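You operate a simulated robot arm through the tools that you are given. There is no shell and no other tool. Be economical: measure what you need, move in short steps, check, and stop when the job is done.

The job below is to be done with a simulated robot arm. You get a single attempt, and the scene is never put back.

Task
Put the swatch cylinder with the teal cap and the swatch cylinder with the black cap on the black tray.

The check looks at the end state, three seconds after you hand in, the way a careful person would. Anything else that was tipped, shoved, dropped, spilled or broken makes it a failure. Lids that push on must go on centred and level and be pressed home; caps that screw on are set level and turned clockwise until they are tight.

Robot
A 7-joint arm with a two-finger parallel gripper, fixed in place. Base frame: the origin is at the foot of the arm, x ahead of it, y to its left, z up. Units: mm, degrees, N and s.
Its first joint turns from -166.0 to 166.0 degrees. Payload 4.4 kg.
The tool frame sits at the grasp point between the pads (the TCP): z along the fingers, y along the line on which they close. The tips reach 23 mm beyond it. The gripper opens to 94 mm. The fingers are 38 mm wide and 10 mm thick; the gripper's body (54 by 96 mm) begins 39 mm behind the TCP.
Orientation is that of the tool frame in the base frame, as a unit quaternion [w, x, y, z]. With the fingers straight down and closing along the base's y, the tool's x points along the base's -x, its y along +y and its z along -z.

Tools
- The arm moves only by the tool drive_tool. Its argument "deltas" is a list of rows, each an object of numbers (a shift or turn left out is 0, a gripper value left out holds the last): "tx", "ty", "tz": the shift along the tool's x, y, z in mm; "ax", "ay", "az": the turn, a rotation vector about the tool's x, y, z in degrees; "gripper": the gripper command, from -1 (fully open) to 1 (shut), values between in proportion. In form: [{"tx": .., "ty": .., "tz": .., "ax": .., "ay": .., "az": .., "gripper": ..}, ...]. A call has 1 to 12 rows; each row shifts and turns the commanded pose from where the row before left it, along the tool's axes as they then stand. Rows are played at 5 a second. More than 50 mm and 8.6 degrees between two rows, or a gripper value outside its range, and nothing of the call is played. A pose out of reach is approached as far as the arm can. The call stops where the force on the tool passes 40 N (or 10 N more than at its start, if that is more) or the arm is blocked; 0.2 s more then pass. Each finger travels about 72 mm/s and halts on what it meets, pressing with about 35 N; the grip force reading is that of the motor and also rises with nothing between the fingers. The clock runs only during rows and for 0.2 s after the last one: add rows that do not move to give the fingers time. It gives the time, the measured TCP pose, the force on the tool (base axes), the opening and the grip force at its end, in the units of the frame above (readings bear some noise), and new pictures: "views" is both (left out), scene, wrist or none.
- Cameras (640 x 400 px; columns grow to the right, rows downward): "scene" is fixed at [219.1, 649.8, 1393.5]; the picture's right is [-0.59, -0.81, 0.00], its down [-0.58, 0.42, -0.70] and it looks along [0.56, -0.41, -0.72] (base axes); focal length 362 px, centre (320, 200). "wrist" rides on the gripper at [86, 16, -74] in the tool frame; the picture's right is [-0.18, 0.98, 0.00], its down [-0.58, -0.11, -0.81] and it looks along [-0.79, -0.15, 0.59] (tool axes); focal length 243 px, centre (320, 200). There is no depth. A picture from a camera that has moved, and an enlarged one, comes with that camera's place and axes in the base frame and with its lens.
- enlarge(camera, box): a new picture of the part [left, top, right, bottom] of that camera's present view, enlarged. The clock stands still meanwhile.
- hand_in(): hands the job in; it is judged then, once.

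Work in short steps. Places have to be worked out from the pictures, the camera data and where the tool is seen: move nearer, look again, correct. Check each grasp and each placing, and mend what went wrong. You have 90 turns and 170 pictures in all, those below and enlarged ones among them. Open the gripper and draw the arm clear of the work before you hand the job in, unless the task says otherwise; then end with one line.

The tools are called after "Emit:" as name(argument=value, ...) on one line, values as JSON. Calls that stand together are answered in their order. drive_tool: Moves the arm, as the interface text tells. Its arguments: {"type":"object","properties":{"deltas":{"type":"array"},"views":{"type":"string","enum":["both","scene","wrist","none"]}},"required":["deltas"]} The other tools are called the same way: enlarge (camera, box) takes an enlarged picture of a part of a camera's view; hand_in () hands the job in.

At the start:

```text
time_s: 0.0
eef_pos: [577.1, 244.9, 1042.4]
tool_rot: [0.0, -0.001, 1.0, 0.0]
ft_force: [-0.5, 0.0, 0.4]
grip_width: 93.9
gripper_force: 0.1
```

scene: 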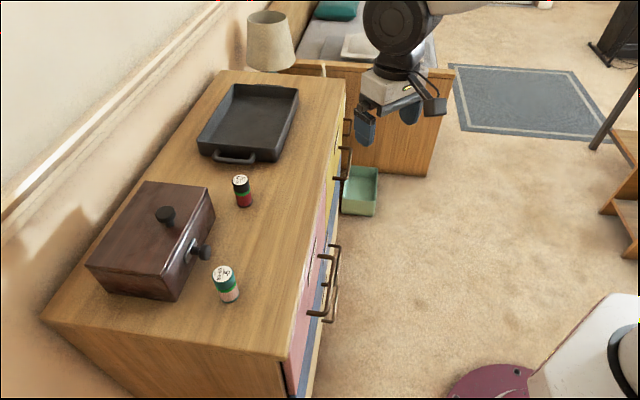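
wrist: 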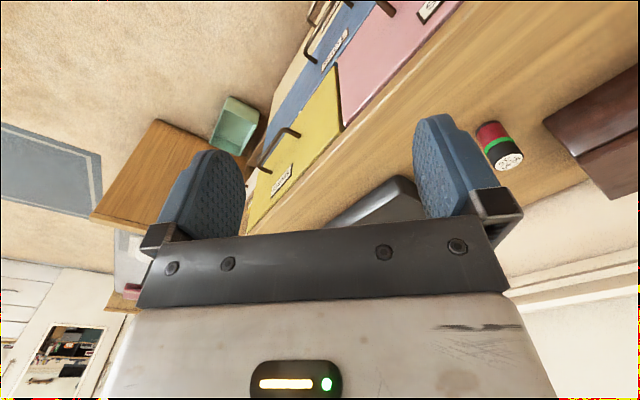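

The dresser top is about z=825. My first estimates are teal ≈(568,588), black ≈(754,463), and the tray's near corner ≈(880,320). I'll yaw the tool toward the dresser (+40°) for a better look.

Emit:
drive_tool(deltas=[{"az": -8, "tz": -20}, {"az": -8, "tz": -20}, {"az": -8}, {"az": -8}, {"az": -8}, {}])

Emit:
enlarge(camera="scene", box=[180, 60, 360, 172])

Emit:
enlarge(camera="scene", box=[150, 160, 310, 320])

```text
time_s: 1.4
eef_pos: [577.1, 244.5, 1083.2]
tool_rot: [0.0, -0.344, 0.939, 0.0]
ft_force: [0.6, 0.0, 0.3]
grip_width: 93.9
gripper_force: 0.0
camera wrist: at [500.6, 201.0, 1157.2], right [-0.49, 0.87, 0.0], down [0.51, 0.29, 0.81], along [0.7, 0.4, -0.59], focal length 243 px, centre (320, 200)
```

scene: 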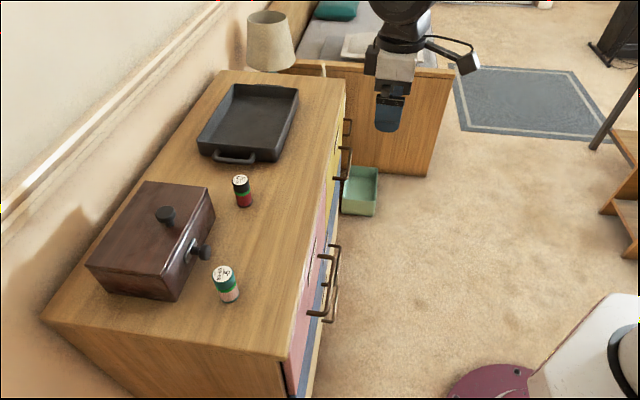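
wrist: 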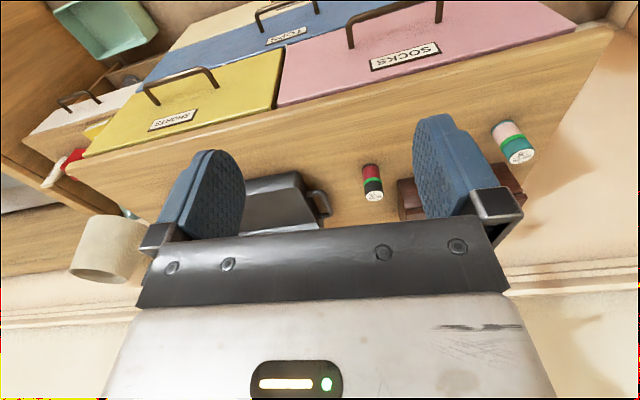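

```text
3.56 times, centred on (270, 116) of scene
camera zoom: at [219.1, 649.8, 1393.5], right [-0.59, -0.81, 0.0], down [-0.58, 0.42, -0.7], along [0.56, -0.41, -0.72], focal length 1287 px, centre (498, 499)
```

zoom: 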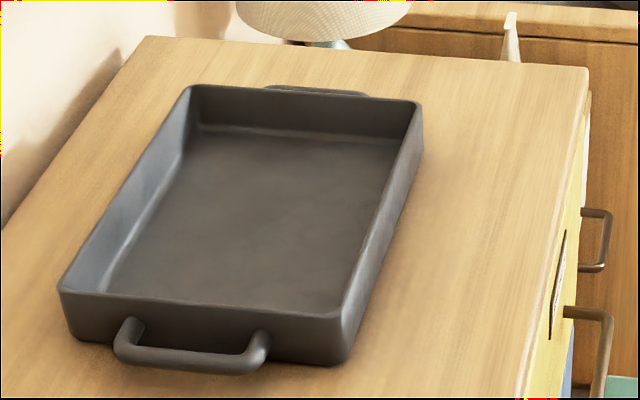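

```text
2.50 times, centred on (230, 240) of scene
camera zoom: at [219.1, 649.8, 1393.5], right [-0.59, -0.81, 0.0], down [-0.58, 0.42, -0.7], along [0.56, -0.41, -0.72], focal length 905 px, centre (545, 100)
```

zoom: 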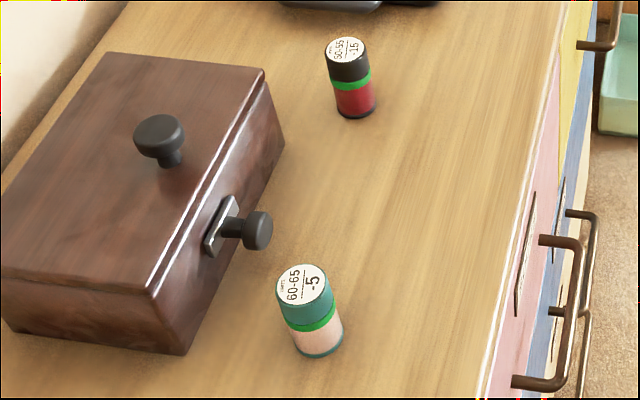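

The readings agree with my model: the dresser's long axis runs along (1,-1), the tray spans u≈825–1017, v≈348–600 (u=(x+y)/√2, v=(x−y)/√2), and black is at u≈858, v≈207. I'll yaw to 45°, tilt slightly outward for reach, and move over toward the black one for a closer look.

Emit:
drive_tool(deltas=[{"az": -5, "gripper": -0.5}, {"tx": -40, "ty": 14}, {"tx": -40, "ty": 14}, {"tx": -40, "tz": 20}, {"tx": -40, "tz": 20}, {"ay": -7.5}, {"ay": -7.5}, {}])

```text
time_s: 3.2
eef_pos: [669.6, 376.9, 1040.5]
tool_rot: [0.12, -0.379, 0.916, 0.05]
ft_force: [0.5, 0.2, 0.2]
grip_width: 70.4
gripper_force: 0.0
camera wrist: at [585.5, 314.9, 1091.1], right [-0.57, 0.82, 0.05], down [0.33, 0.17, 0.93], along [0.75, 0.55, -0.37], focal length 243 px, centre (320, 200)
```

scene: 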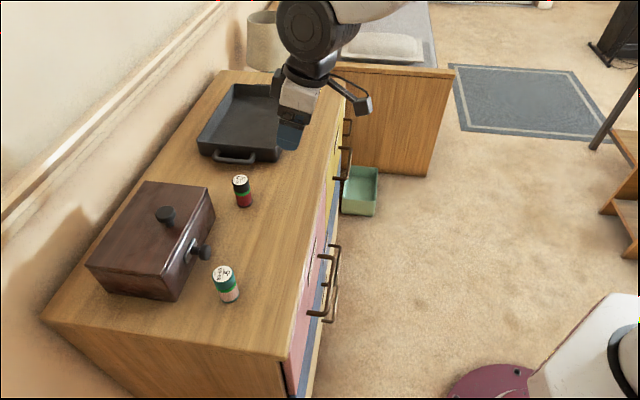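
wrist: 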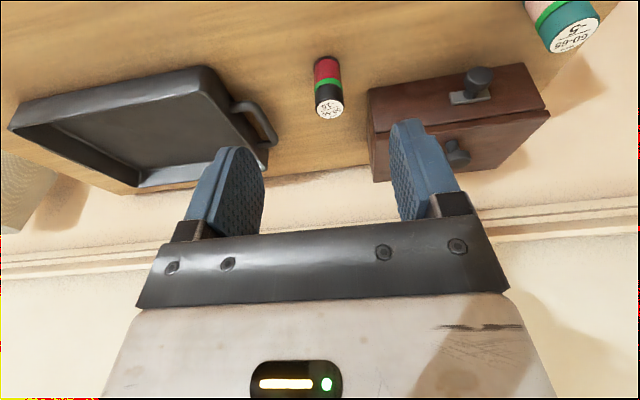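

From the wrist view black is at ≈(752,459), which agrees with the scene estimate. I'll line up along the tool axis above it, stopping 86 mm short.

Emit:
drive_tool(deltas=[{"tx": -35, "tz": 34}, {"tx": -35, "tz": 33}, {"tz": 33}, {}])

```text
time_s: 4.2
eef_pos: [736.0, 443.5, 963.5]
tool_rot: [0.121, -0.379, 0.916, 0.049]
ft_force: [0.3, 0.5, -0.2]
grip_width: 70.7
gripper_force: 0.0
camera wrist: at [651.7, 382.2, 1013.6], right [-0.57, 0.82, 0.05], down [0.33, 0.17, 0.93], along [0.75, 0.55, -0.37], focal length 243 px, centre (320, 200)
```

scene: 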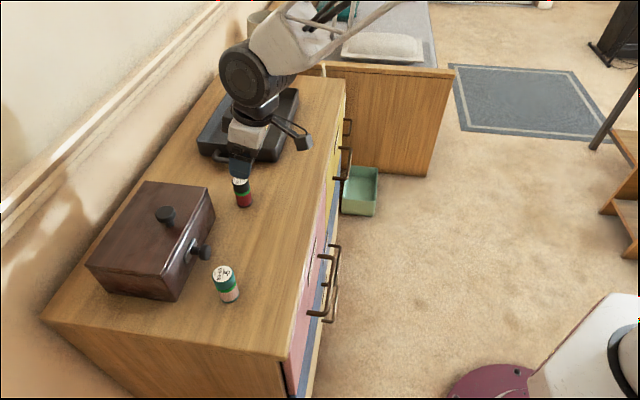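
wrist: 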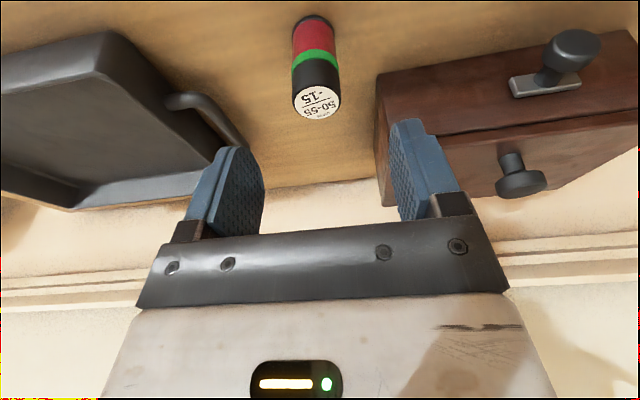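

The cylinder is centred between the fingers, so I'll descend along the tool axis by 89 mm and close.

Emit:
drive_tool(deltas=[{"tx": -2, "tz": 30}, {"tz": 30}, {"tz": 29}, {}])

Emit:
drive_tool(deltas=[{"gripper": 0.2}, {"gripper": 0.6}, {"gripper": 0.6}, {}])

```text
time_s: 5.2
eef_pos: [753.6, 461.3, 878.3]
tool_rot: [0.121, -0.379, 0.916, 0.05]
ft_force: [0.6, 0.0, 0.7]
grip_width: 70.3
gripper_force: 0.0
camera wrist: at [670.3, 400.0, 928.7], right [-0.57, 0.82, 0.05], down [0.33, 0.17, 0.93], along [0.75, 0.54, -0.37], focal length 243 px, centre (320, 200)
```

scene: 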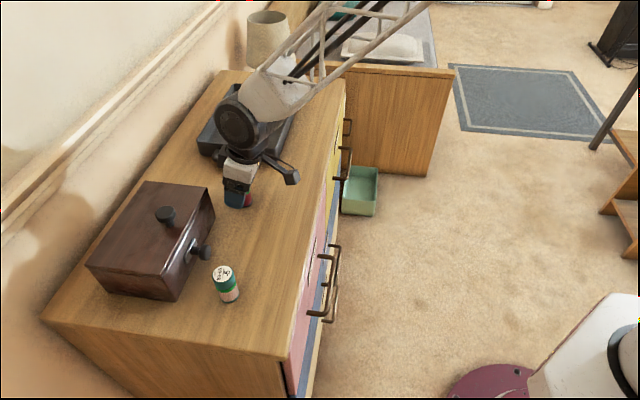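
wrist: 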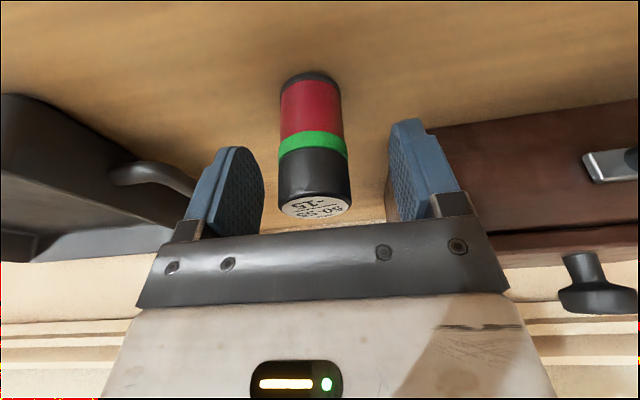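

```text
time_s: 6.2
eef_pos: [753.6, 461.4, 879.6]
tool_rot: [0.121, -0.379, 0.916, 0.05]
ft_force: [0.0, 0.0, -0.1]
grip_width: 32.2
gripper_force: 35.6
camera wrist: at [670.1, 399.9, 929.0], right [-0.57, 0.82, 0.05], down [0.33, 0.17, 0.93], along [0.75, 0.54, -0.37], focal length 243 px, centre (320, 200)
```

scene: 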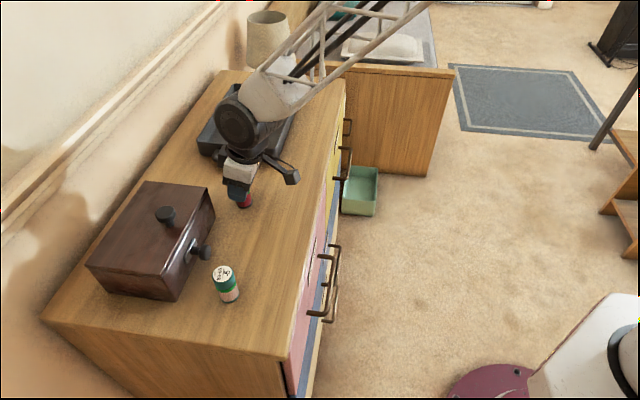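
wrist: 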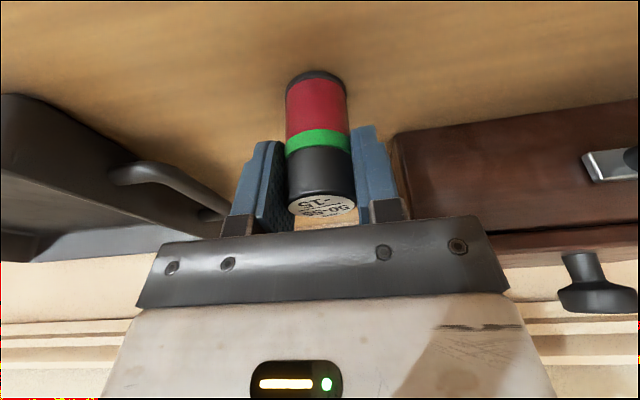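

The grip is firm (32 mm, 35 N). I'll lift 110 mm and check.

Emit:
drive_tool(deltas=[{"tx": -9.5, "tz": -35}, {"tx": -9.5, "tz": -35}, {"tx": -9.5, "tz": -36}, {}], views="none")

Emit:
drive_tool(deltas=[{"ty": -45}, {"ty": -45}, {"ty": -45}, {"ty": -40}, {}])

```text
time_s: 7.2
eef_pos: [753.2, 461.5, 987.4]
tool_rot: [0.12, -0.38, 0.916, 0.05]
ft_force: [-0.1, -0.3, -0.3]
grip_width: 32.2
gripper_force: 35.3
```

```text
time_s: 8.4
eef_pos: [875.9, 336.4, 986.4]
tool_rot: [0.122, -0.379, 0.916, 0.05]
ft_force: [-0.4, 0.4, -0.7]
grip_width: 32.4
gripper_force: 35.2
camera wrist: at [791.5, 275.2, 1037.4], right [-0.57, 0.82, 0.05], down [0.33, 0.17, 0.93], along [0.75, 0.55, -0.37], focal length 243 px, centre (320, 200)
```

scene: 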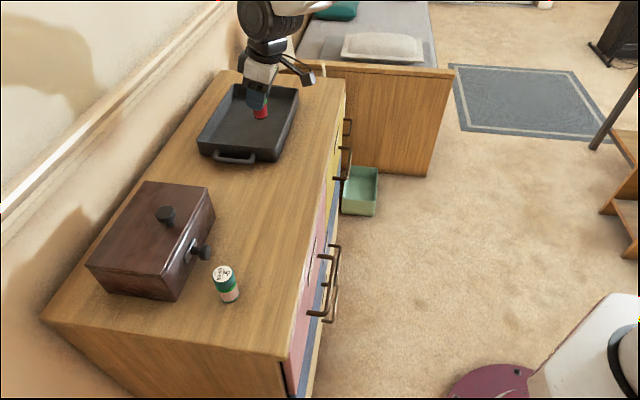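
wrist: 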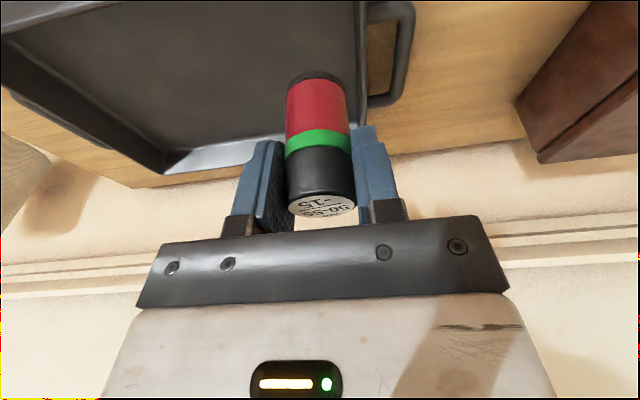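

At u≈857, v≈381, still held. I'll continue to u≈866, v≈456.

Emit:
drive_tool(deltas=[{"ty": -38}, {"ty": -37, "tx": -8.7, "tz": 2.3}, {}, {}])

Emit:
enlarge(camera="scene", box=[180, 60, 360, 172])

```text
time_s: 9.4
eef_pos: [936.0, 290.0, 987.2]
tool_rot: [0.12, -0.38, 0.916, 0.05]
ft_force: [0.7, -0.2, -0.8]
grip_width: 32.4
gripper_force: 35.4
camera wrist: at [851.2, 229.5, 1037.3], right [-0.57, 0.82, 0.05], down [0.33, 0.17, 0.93], along [0.75, 0.54, -0.37], focal length 243 px, centre (320, 200)
```

scene: 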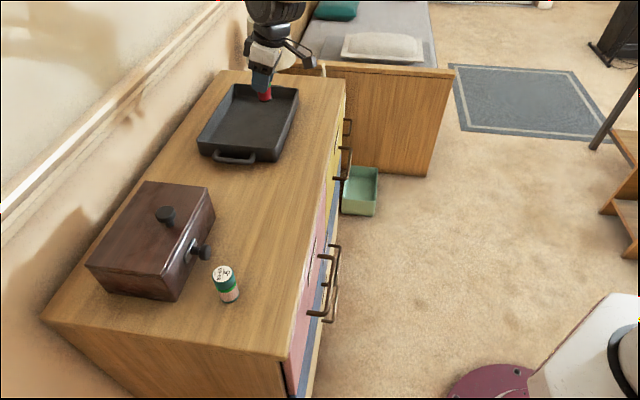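
wrist: 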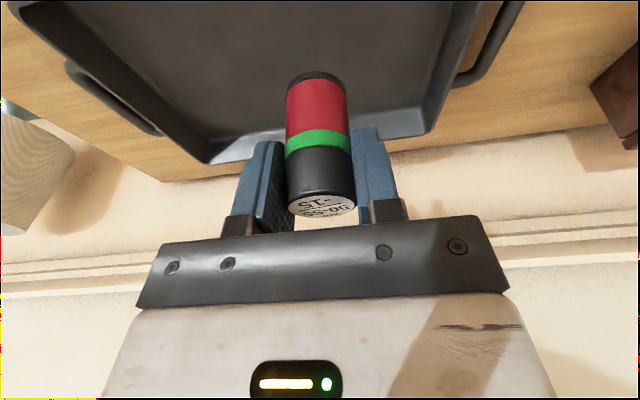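

```text
3.56 times, centred on (270, 116) of scene
camera zoom: at [219.1, 649.8, 1393.5], right [-0.59, -0.81, 0.0], down [-0.58, 0.42, -0.7], along [0.56, -0.41, -0.72], focal length 1287 px, centre (498, 499)
```

zoom: 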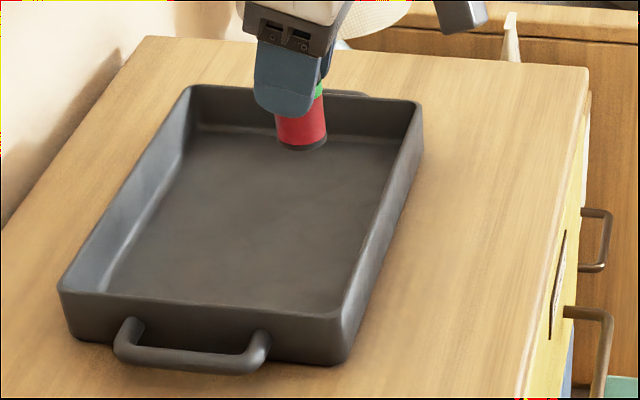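

Inside the tray area at u≈867, v≈457. I'll lower 85 mm and check reach and clearance.

Emit:
drive_tool(deltas=[{"tx": 6, "tz": 28}, {"tx": 6, "tz": 28}, {"tx": 6, "tz": 27}, {}])

Emit:
enlarge(camera="scene", box=[180, 60, 360, 172])

```text
time_s: 10.4
eef_pos: [938.6, 292.9, 900.9]
tool_rot: [0.121, -0.379, 0.916, 0.049]
ft_force: [-0.3, -0.1, 0.4]
grip_width: 32.2
gripper_force: 35.3
camera wrist: at [855.1, 232.3, 952.2], right [-0.57, 0.82, 0.05], down [0.33, 0.17, 0.93], along [0.75, 0.54, -0.37], focal length 243 px, centre (320, 200)
```

scene: 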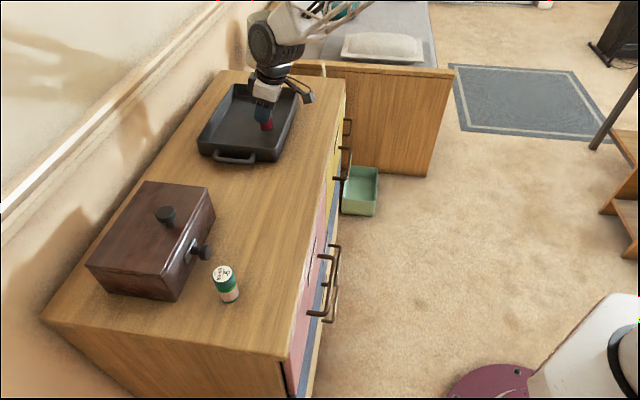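
wrist: 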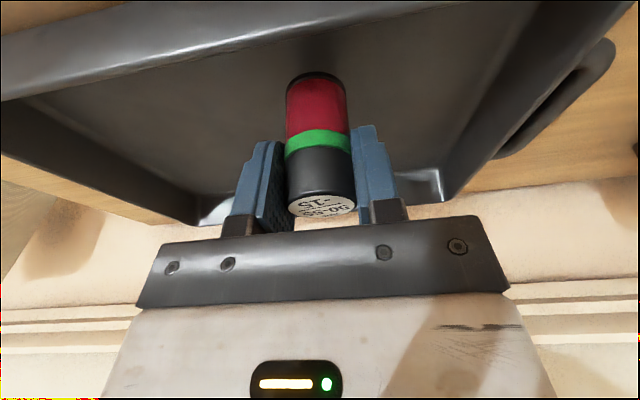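

```text
3.56 times, centred on (270, 116) of scene
camera zoom: at [219.1, 649.8, 1393.5], right [-0.59, -0.81, 0.0], down [-0.58, 0.42, -0.7], along [0.56, -0.41, -0.72], focal length 1287 px, centre (498, 499)
```

zoom: 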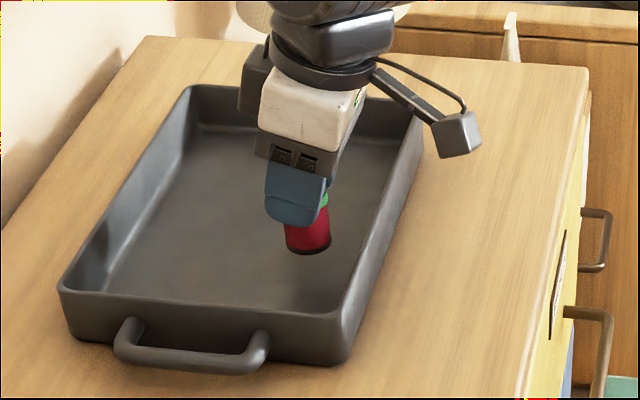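

It's tracking well, with the bottom at about z≈847. I'll lower gently, watching force for contact.

Emit:
drive_tool(deltas=[{"tx": 1.6, "tz": 5.8}, {"tx": 1, "tz": 3.9}, {}], views="none")

Emit:
drive_tool(deltas=[{"tx": 0.5, "tz": 1.9}, {}], views="none")

Emit:
drive_tool(deltas=[{"tx": 0.5, "tz": 1.9}, {}], views="none")

```text
time_s: 11.2
eef_pos: [939.7, 293.2, 893.6]
tool_rot: [0.121, -0.379, 0.916, 0.049]
ft_force: [-0.4, -0.6, 0.3]
grip_width: 32.3
gripper_force: 35.1
```

```text
time_s: 11.8
eef_pos: [939.9, 293.5, 889.9]
tool_rot: [0.121, -0.379, 0.916, 0.049]
ft_force: [0.2, -0.4, -0.6]
grip_width: 32.4
gripper_force: 34.7
```

```text
time_s: 12.4
eef_pos: [939.9, 293.0, 888.3]
tool_rot: [0.12, -0.379, 0.916, 0.05]
ft_force: [0.1, -0.4, -0.3]
grip_width: 32.2
gripper_force: 35.6
```

There's no contact yet (bottom ≈ 834), so I'll continue in small steps.

Emit:
drive_tool(deltas=[{"tx": 0.4, "tz": 1.5}, {}], views="none")

Emit:
drive_tool(deltas=[{"tx": 0.4, "tz": 1.5}, {}], views="none")

Emit:
drive_tool(deltas=[{"tx": 0.3, "tz": 1}, {}], views="wrist")

```text
time_s: 13.0
eef_pos: [939.9, 293.5, 887.0]
tool_rot: [0.12, -0.379, 0.916, 0.049]
ft_force: [0.4, 0.1, -0.7]
grip_width: 32.5
gripper_force: 34.9
```

```text
time_s: 13.6
eef_pos: [939.6, 293.8, 885.4]
tool_rot: [0.12, -0.38, 0.916, 0.049]
ft_force: [0.5, -0.1, -1.1]
grip_width: 32.5
gripper_force: 34.6
```

```text
time_s: 14.2
eef_pos: [940.3, 295.2, 885.5]
tool_rot: [0.12, -0.379, 0.916, 0.05]
ft_force: [-0.3, -0.2, 0.0]
grip_width: 32.5
gripper_force: 34.5
camera wrist: at [856.3, 233.0, 935.0], right [-0.57, 0.82, 0.05], down [0.33, 0.17, 0.93], along [0.75, 0.54, -0.37], focal length 243 px, centre (320, 200)
```

wrist: 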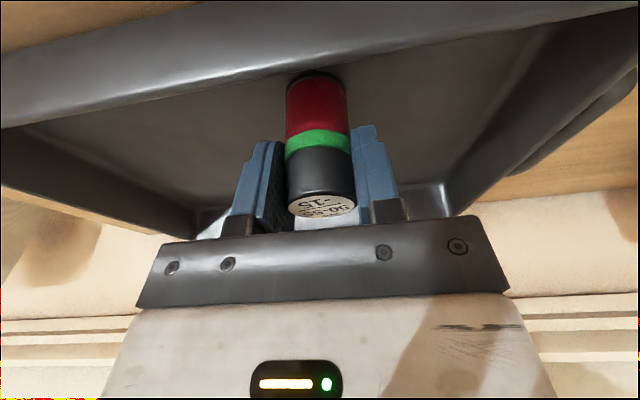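

Emit:
drive_tool(deltas=[{"tx": 0.3, "tz": 1}, {}], views="none")

Emit:
drive_tool(deltas=[{"tx": 0.3, "tz": 1}, {}], views="none")

Emit:
drive_tool(deltas=[{"tx": 0.3, "tz": 1}, {}], views="none")

```text
time_s: 14.8
eef_pos: [940.2, 294.0, 883.7]
tool_rot: [0.121, -0.38, 0.916, 0.05]
ft_force: [-1.3, 1.2, 12.5]
grip_width: 32.3
gripper_force: 35.7
```

```text
time_s: 15.4
eef_pos: [939.6, 294.6, 885.2]
tool_rot: [0.122, -0.379, 0.916, 0.05]
ft_force: [-3.8, -0.2, 30.6]
grip_width: 32.2
gripper_force: 34.7
```

```text
time_s: 16.0
eef_pos: [941.0, 293.9, 883.5]
tool_rot: [0.122, -0.379, 0.916, 0.05]
ft_force: [2.2, 3.2, 34.1]
grip_width: 32.9
gripper_force: 34.9
```

Contact with the tray floor is at z≈884. I'll relieve the pressure, open to about 60 mm, and look.

Emit:
drive_tool(deltas=[{"tx": -0.5, "tz": -2.1}, {}, {"gripper": 0.2}, {"gripper": -0.28}, {}, {}])

```text
time_s: 17.4
eef_pos: [939.5, 295.2, 882.5]
tool_rot: [0.12, -0.379, 0.916, 0.051]
ft_force: [-0.6, -1.1, 0.3]
grip_width: 60.2
gripper_force: 0.0
camera wrist: at [856.1, 232.8, 933.6], right [-0.57, 0.82, 0.05], down [0.33, 0.17, 0.93], along [0.75, 0.54, -0.37], focal length 243 px, centre (320, 200)
```

scene: 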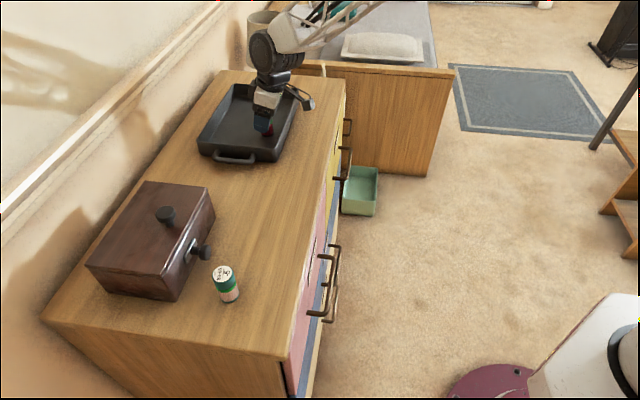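
wrist: 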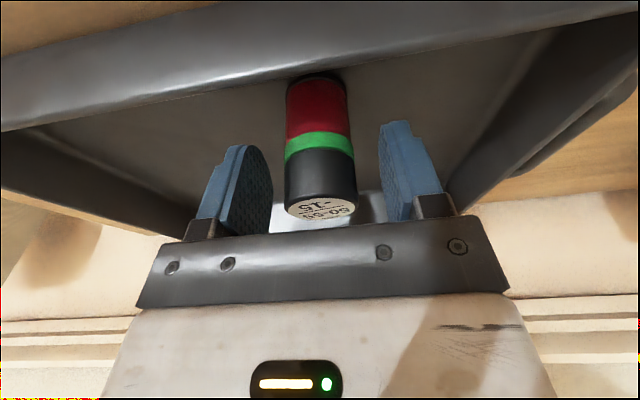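

Black is standing free in the tray. I'll retreat straight up, then travel back toward teal.

Emit:
drive_tool(deltas=[{"tx": -8.4, "tz": -31.4}, {"tx": -8.4, "tz": -31.4}, {"tx": -8.4, "tz": -31.4}, {"tx": -8.4, "tz": -31.4}, {}], views="scene")

Emit:
drive_tool(deltas=[{"ty": 47, "tx": 10, "gripper": -0.5}, {"ty": 47, "tx": 10}, {"ty": 47, "tx": 10}, {"ty": 47, "tx": 10}, {"ty": 47, "tx": 10}, {"ty": 47, "tx": 10}, {"ty": 47, "tx": 10}, {"ty": 47}, {"ty": 47}, {"ty": 47}, {}])

```text
time_s: 18.6
eef_pos: [942.0, 295.4, 1011.7]
tool_rot: [0.122, -0.379, 0.916, 0.05]
ft_force: [0.7, -0.1, -0.4]
grip_width: 60.3
gripper_force: 0.0
```

scene: 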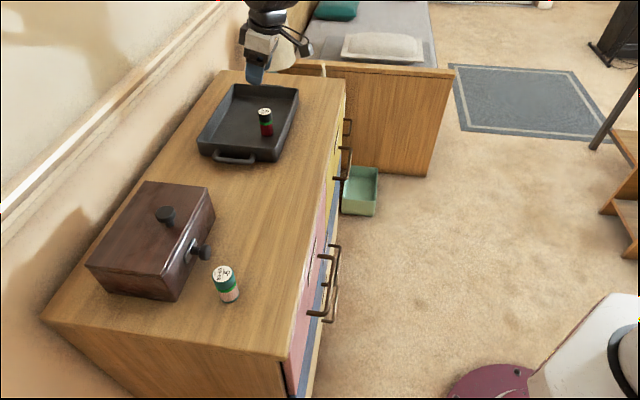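

```text
time_s: 21.0
eef_pos: [559.8, 577.9, 997.2]
tool_rot: [0.121, -0.379, 0.916, 0.049]
ft_force: [0.7, 0.1, 0.0]
grip_width: 70.6
gripper_force: 0.0
camera wrist: at [476.4, 516.9, 1047.7], right [-0.57, 0.82, 0.05], down [0.33, 0.17, 0.93], along [0.75, 0.55, -0.37], focal length 243 px, centre (320, 200)
```

scene: 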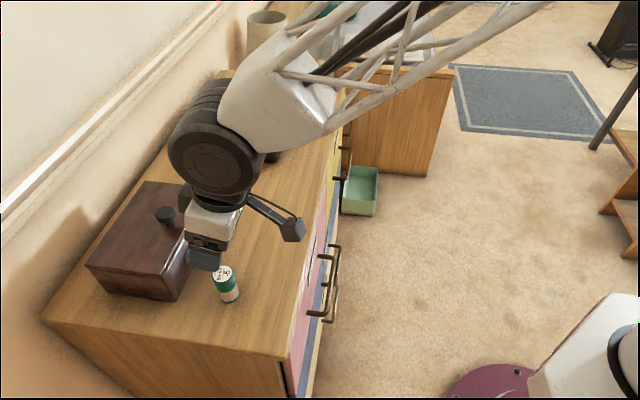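
wrist: 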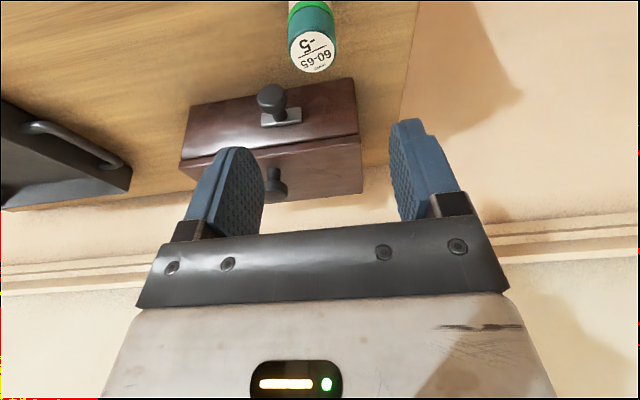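

Teal is at ≈(567.5,586.5), and the drawer knob is about 45 mm ahead and 48 mm to the side. I'll narrow the opening to 56 mm, line up partway down and look.

Emit:
drive_tool(deltas=[{"tx": 19, "tz": 20, "gripper": -0.19}, {"tz": 20}, {}], views="wrist")

```text
time_s: 21.8
eef_pos: [555.4, 573.1, 954.6]
tool_rot: [0.121, -0.379, 0.916, 0.05]
ft_force: [-0.3, 0.8, -0.5]
grip_width: 55.9
gripper_force: 0.0
camera wrist: at [471.5, 511.5, 1004.0], right [-0.57, 0.82, 0.05], down [0.33, 0.17, 0.93], along [0.75, 0.54, -0.37], focal length 243 px, centre (320, 200)
```

wrist: 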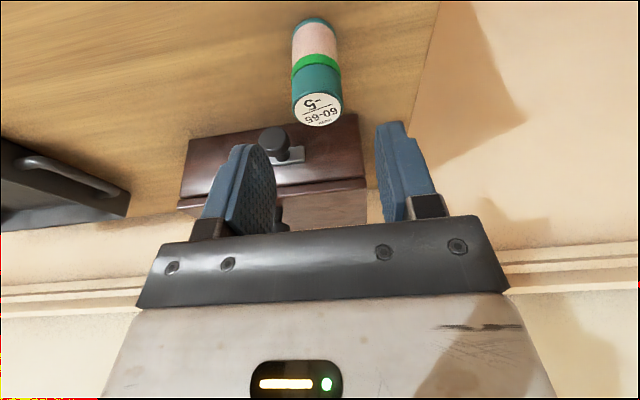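

It's aligned just as the black one was, so I'll descend 77 mm and check before closing.

Emit:
drive_tool(deltas=[{"tz": 26}, {"tz": 26}, {"tz": 25}, {}])

```text
time_s: 22.8
eef_pos: [568.4, 590.6, 877.5]
tool_rot: [0.12, -0.379, 0.916, 0.05]
ft_force: [0.4, 0.1, -0.1]
grip_width: 56.0
gripper_force: 0.1
camera wrist: at [484.4, 527.1, 928.4], right [-0.57, 0.82, 0.05], down [0.33, 0.17, 0.93], along [0.75, 0.55, -0.37], focal length 243 px, centre (320, 200)
```

scene: 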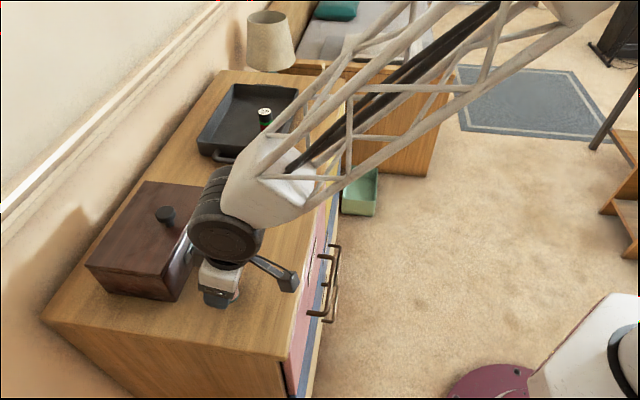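
wrist: 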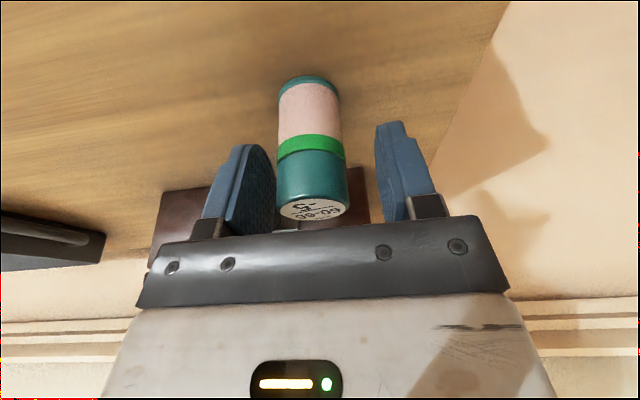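

The cylinder sits slightly left of centre; I'll shift 3 mm, close, and lift a little.

Emit:
drive_tool(deltas=[{"ty": -3}, {"gripper": 0.2}, {"gripper": 0.6}, {"gripper": 0.6}, {}], views="wrist")

Emit:
drive_tool(deltas=[{"tx": -9.7, "tz": -36.2}, {"tx": -9.7, "tz": -36.2}, {"tx": -9.7, "tz": -36.2}, {}])

```text
time_s: 24.0
eef_pos: [570.1, 585.6, 877.9]
tool_rot: [0.121, -0.379, 0.916, 0.05]
ft_force: [1.2, -0.3, 0.7]
grip_width: 32.3
gripper_force: 35.3
camera wrist: at [486.5, 524.4, 928.4], right [-0.57, 0.82, 0.05], down [0.33, 0.17, 0.93], along [0.75, 0.54, -0.37], focal length 243 px, centre (320, 200)
```

wrist: 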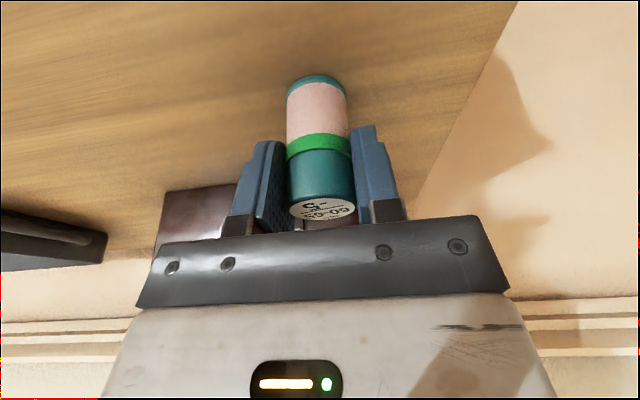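

```text
time_s: 25.0
eef_pos: [571.0, 586.9, 992.7]
tool_rot: [0.121, -0.38, 0.916, 0.05]
ft_force: [0.7, -0.8, 0.0]
grip_width: 32.4
gripper_force: 35.0
camera wrist: at [487.3, 525.4, 1041.6], right [-0.57, 0.82, 0.05], down [0.33, 0.17, 0.93], along [0.75, 0.54, -0.37], focal length 243 px, centre (320, 200)
```

scene: 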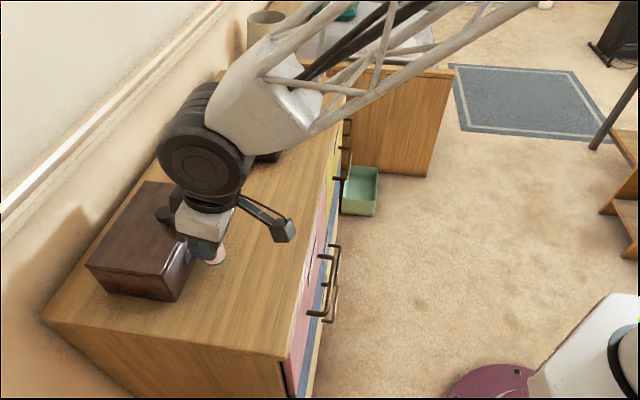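
wrist: 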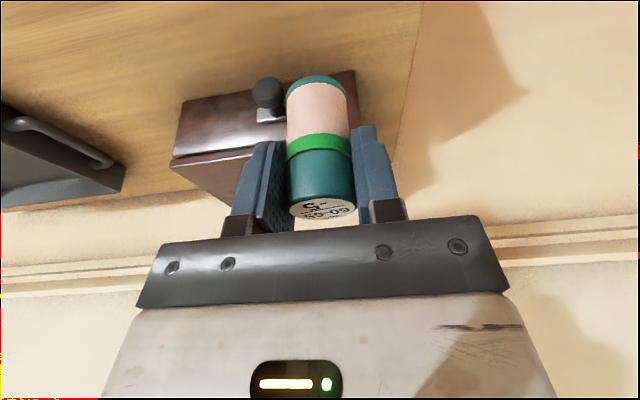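

Teal is held. I'll travel along v to the tray at height, then shift u to ≈870, stopping above v≈398.

Emit:
drive_tool(deltas=[{"ty": -45}, {"ty": -45}, {"ty": -45}, {"ty": -45}, {"ty": -45}, {"ty": -40, "tx": -12, "tz": 3}, {"ty": -40, "tx": -12, "tz": 3}, {"ty": -40, "tx": -12, "tz": 3}, {"ty": -35, "tx": -13, "tz": 4}, {"ty": -29}, {}, {}])

Emit:
enlarge(camera="scene", box=[180, 60, 360, 172])

```text
time_s: 27.6
eef_pos: [897.0, 330.2, 991.0]
tool_rot: [0.121, -0.379, 0.916, 0.05]
ft_force: [-0.3, -0.3, -0.2]
grip_width: 32.6
gripper_force: 34.8
camera wrist: at [812.7, 269.2, 1041.6], right [-0.57, 0.82, 0.05], down [0.33, 0.17, 0.93], along [0.75, 0.54, -0.37], focal length 243 px, centre (320, 200)
```

scene: 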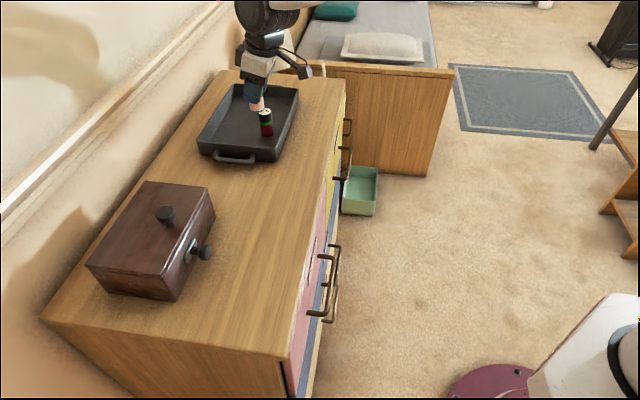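
wrist: 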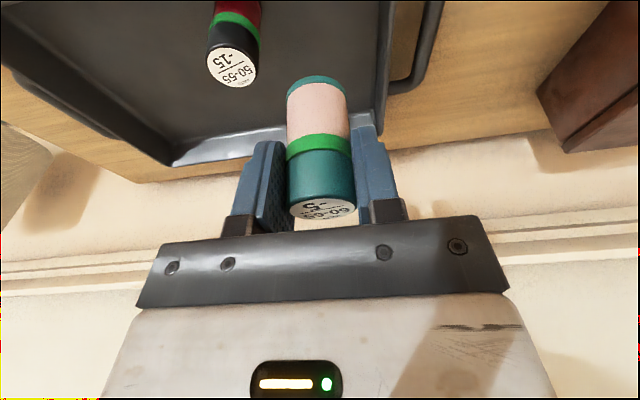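

```text
3.56 times, centred on (270, 116) of scene
camera zoom: at [219.1, 649.8, 1393.5], right [-0.59, -0.81, 0.0], down [-0.58, 0.42, -0.7], along [0.56, -0.41, -0.72], focal length 1287 px, centre (498, 499)
```

zoom: 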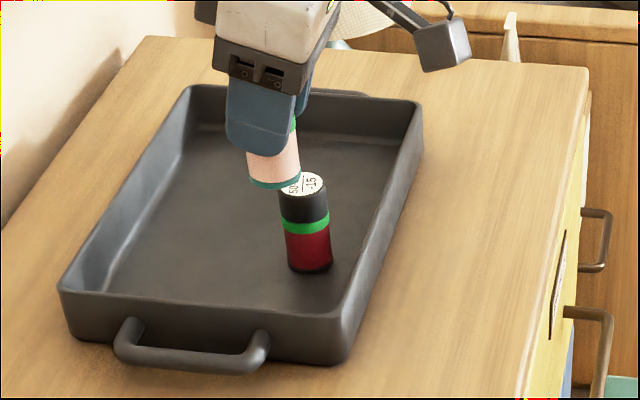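

Position is u≈868, v≈401; black is at v≈453. I'll shift 4 mm away from black and lower 88 mm, then look.

Emit:
drive_tool(deltas=[{"ty": 4, "tx": -3}, {"tx": 7.6, "tz": 28}, {"tx": 7.6, "tz": 28}, {"tx": 7.6, "tz": 29}, {}])

Emit:
enlarge(camera="scene", box=[180, 60, 360, 172])

```text
time_s: 28.8
eef_pos: [895.4, 336.6, 901.9]
tool_rot: [0.121, -0.379, 0.916, 0.051]
ft_force: [0.6, 0.3, -0.7]
grip_width: 32.4
gripper_force: 34.3
camera wrist: at [811.9, 275.3, 952.4], right [-0.57, 0.82, 0.05], down [0.33, 0.17, 0.93], along [0.75, 0.55, -0.37], focal length 243 px, centre (320, 200)
```

scene: 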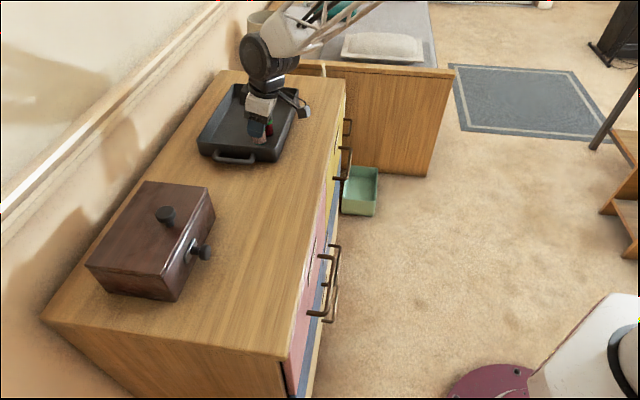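
wrist: 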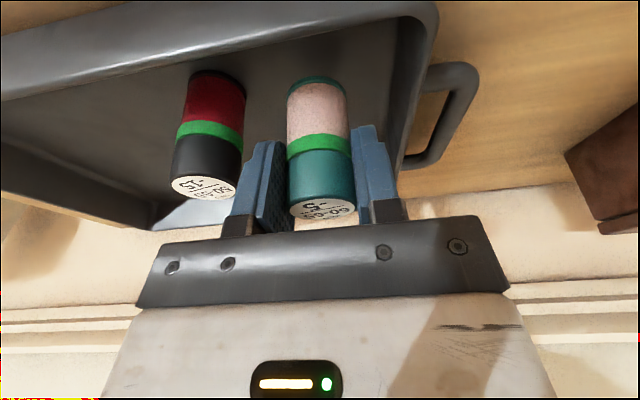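

```text
3.56 times, centred on (270, 116) of scene
camera zoom: at [219.1, 649.8, 1393.5], right [-0.59, -0.81, 0.0], down [-0.58, 0.42, -0.7], along [0.56, -0.41, -0.72], focal length 1287 px, centre (498, 499)
```

zoom: 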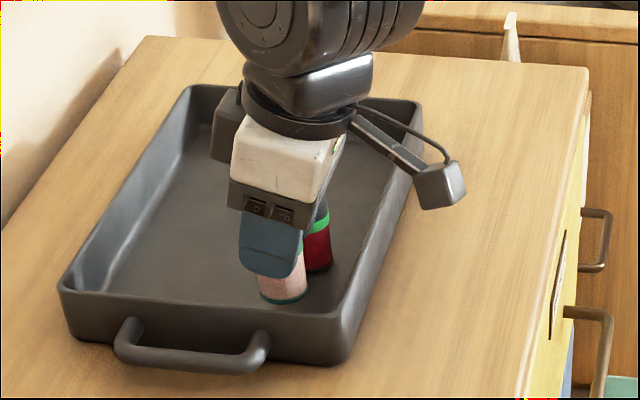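

Clear on both sides. I'll lower to near contact, then take small steps.

Emit:
drive_tool(deltas=[{"tx": 1.8, "tz": 6.8}, {"tx": 1.8, "tz": 6.8}, {}], views="wrist")

Emit:
drive_tool(deltas=[{"tx": 0.4, "tz": 1.5}, {}], views="none")

Emit:
drive_tool(deltas=[{"tx": 0.3, "tz": 1}, {}], views="none")

```text
time_s: 29.6
eef_pos: [895.7, 336.7, 889.3]
tool_rot: [0.122, -0.379, 0.916, 0.05]
ft_force: [-0.1, 0.1, 0.0]
grip_width: 32.3
gripper_force: 35.0
camera wrist: at [812.2, 274.9, 938.7], right [-0.57, 0.82, 0.05], down [0.33, 0.17, 0.93], along [0.75, 0.54, -0.37], focal length 243 px, centre (320, 200)
```

wrist: 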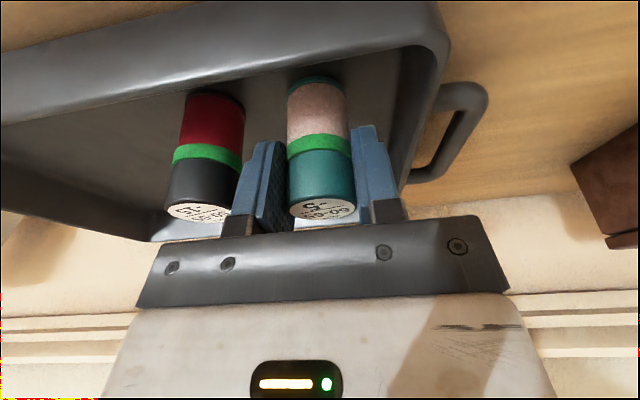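

```text
time_s: 30.2
eef_pos: [895.3, 336.1, 888.1]
tool_rot: [0.121, -0.38, 0.916, 0.05]
ft_force: [-1.1, -0.2, -0.9]
grip_width: 32.6
gripper_force: 34.6
```

```text
time_s: 30.8
eef_pos: [896.2, 336.5, 886.8]
tool_rot: [0.121, -0.379, 0.916, 0.05]
ft_force: [0.8, 0.8, -0.7]
grip_width: 32.4
gripper_force: 35.2
```

Spacing between the cylinders looks like ~58 mm, which is plenty. I'll continue down to contact.

Emit:
drive_tool(deltas=[{"tx": 0.3, "tz": 1}, {}], views="none")

Emit:
drive_tool(deltas=[{"tx": 0.3, "tz": 1}, {}], views="none")

Emit:
drive_tool(deltas=[{"tx": 0.3, "tz": 1}, {}], views="none")

```text
time_s: 31.4
eef_pos: [895.1, 335.8, 885.3]
tool_rot: [0.121, -0.379, 0.916, 0.05]
ft_force: [0.5, -0.2, -0.1]
grip_width: 32.4
gripper_force: 35.1
```

```text
time_s: 32.0
eef_pos: [894.9, 335.9, 885.6]
tool_rot: [0.121, -0.38, 0.916, 0.05]
ft_force: [0.5, -0.2, 0.5]
grip_width: 32.7
gripper_force: 35.0
```

```text
time_s: 32.6
eef_pos: [895.8, 335.7, 883.8]
tool_rot: [0.121, -0.38, 0.916, 0.05]
ft_force: [2.4, 0.1, 9.1]
grip_width: 32.4
gripper_force: 34.9
```

Contact (9 N). I'll release with a small opening (48 mm) to clear both the wall and the black one.

Emit:
drive_tool(deltas=[{"tx": -0.1, "tz": -0.4}, {"gripper": 0.2}, {"gripper": -0.02}, {}, {}])

```text
time_s: 33.8
eef_pos: [894.7, 335.5, 884.1]
tool_rot: [0.121, -0.379, 0.916, 0.049]
ft_force: [-0.6, -0.2, -0.6]
grip_width: 48.0
gripper_force: 0.0
camera wrist: at [810.6, 274.6, 934.4], right [-0.57, 0.82, 0.05], down [0.33, 0.17, 0.93], along [0.75, 0.54, -0.37], focal length 243 px, centre (320, 200)
```

scene: 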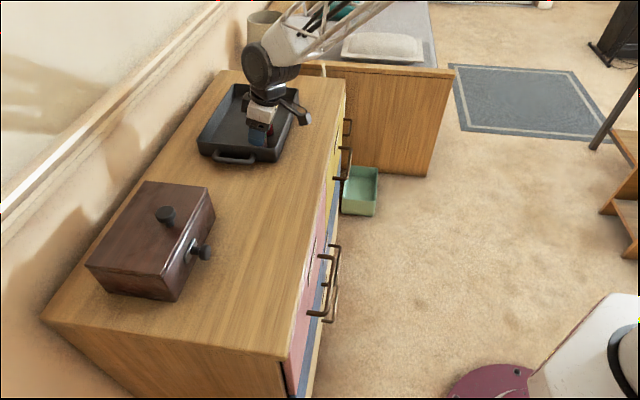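
wrist: 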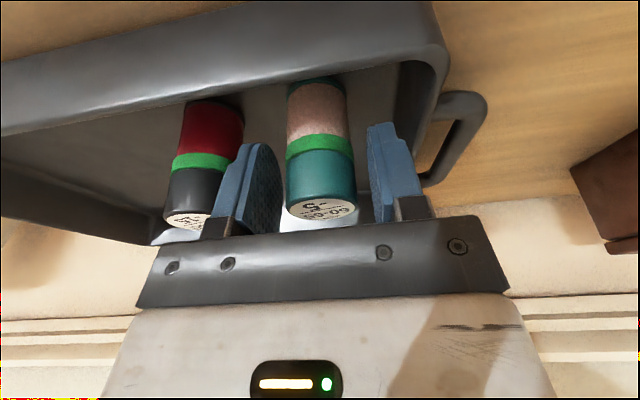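

Released; both are standing. I'll retreat straight up, then back toward the robot.

Emit:
drive_tool(deltas=[{"tx": -5.2, "tz": -19.3}, {"tx": -8.4, "tz": -31.4}, {"tx": -8.4, "tz": -31.4}, {"tx": -8.4, "tz": -31.4}, {"tx": 40}, {"tx": 40}, {"tx": 40, "tz": -10}, {"tx": 40, "tz": -20, "gripper": -1}, {}])

Emit:
enlarge(camera="scene", box=[180, 60, 360, 172])

```text
time_s: 35.8
eef_pos: [778.8, 219.3, 986.9]
tool_rot: [0.12, -0.379, 0.916, 0.05]
ft_force: [-0.3, 0.6, -0.2]
grip_width: 94.0
gripper_force: 0.2
camera wrist: at [694.5, 157.5, 1036.9], right [-0.57, 0.82, 0.05], down [0.33, 0.17, 0.93], along [0.75, 0.54, -0.37], focal length 243 px, centre (320, 200)
```

scene: 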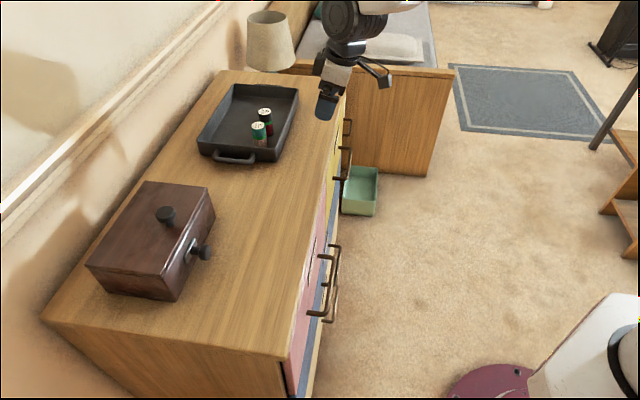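
wrist: 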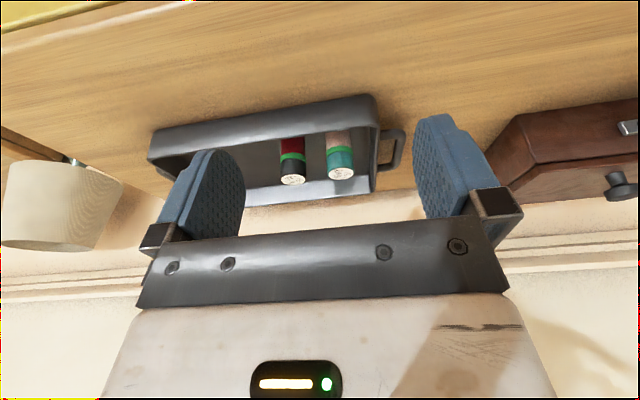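

```text
3.56 times, centred on (270, 116) of scene
camera zoom: at [219.1, 649.8, 1393.5], right [-0.59, -0.81, 0.0], down [-0.58, 0.42, -0.7], along [0.56, -0.41, -0.72], focal length 1287 px, centre (498, 499)
```

zoom: 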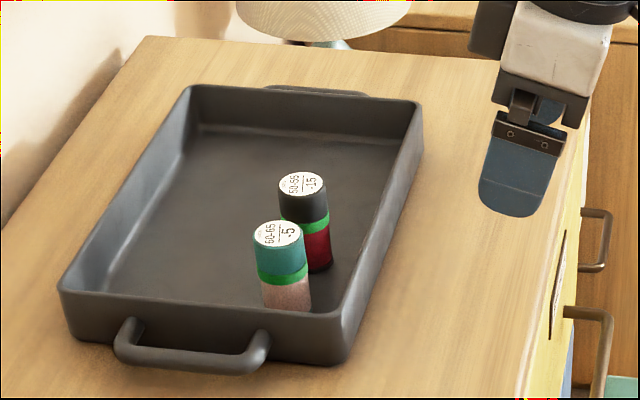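

Both cylinders stand upright in the tray, the tray hasn't moved, and the arm is clear with the gripper open, so I'm handing in.

Emit:
hand_in()

```text
The job is handed in.
```

The teal-capped and black-capped swatch cylinders are both standing upright on the black tray; nothing else was moved, and the job is handed in.
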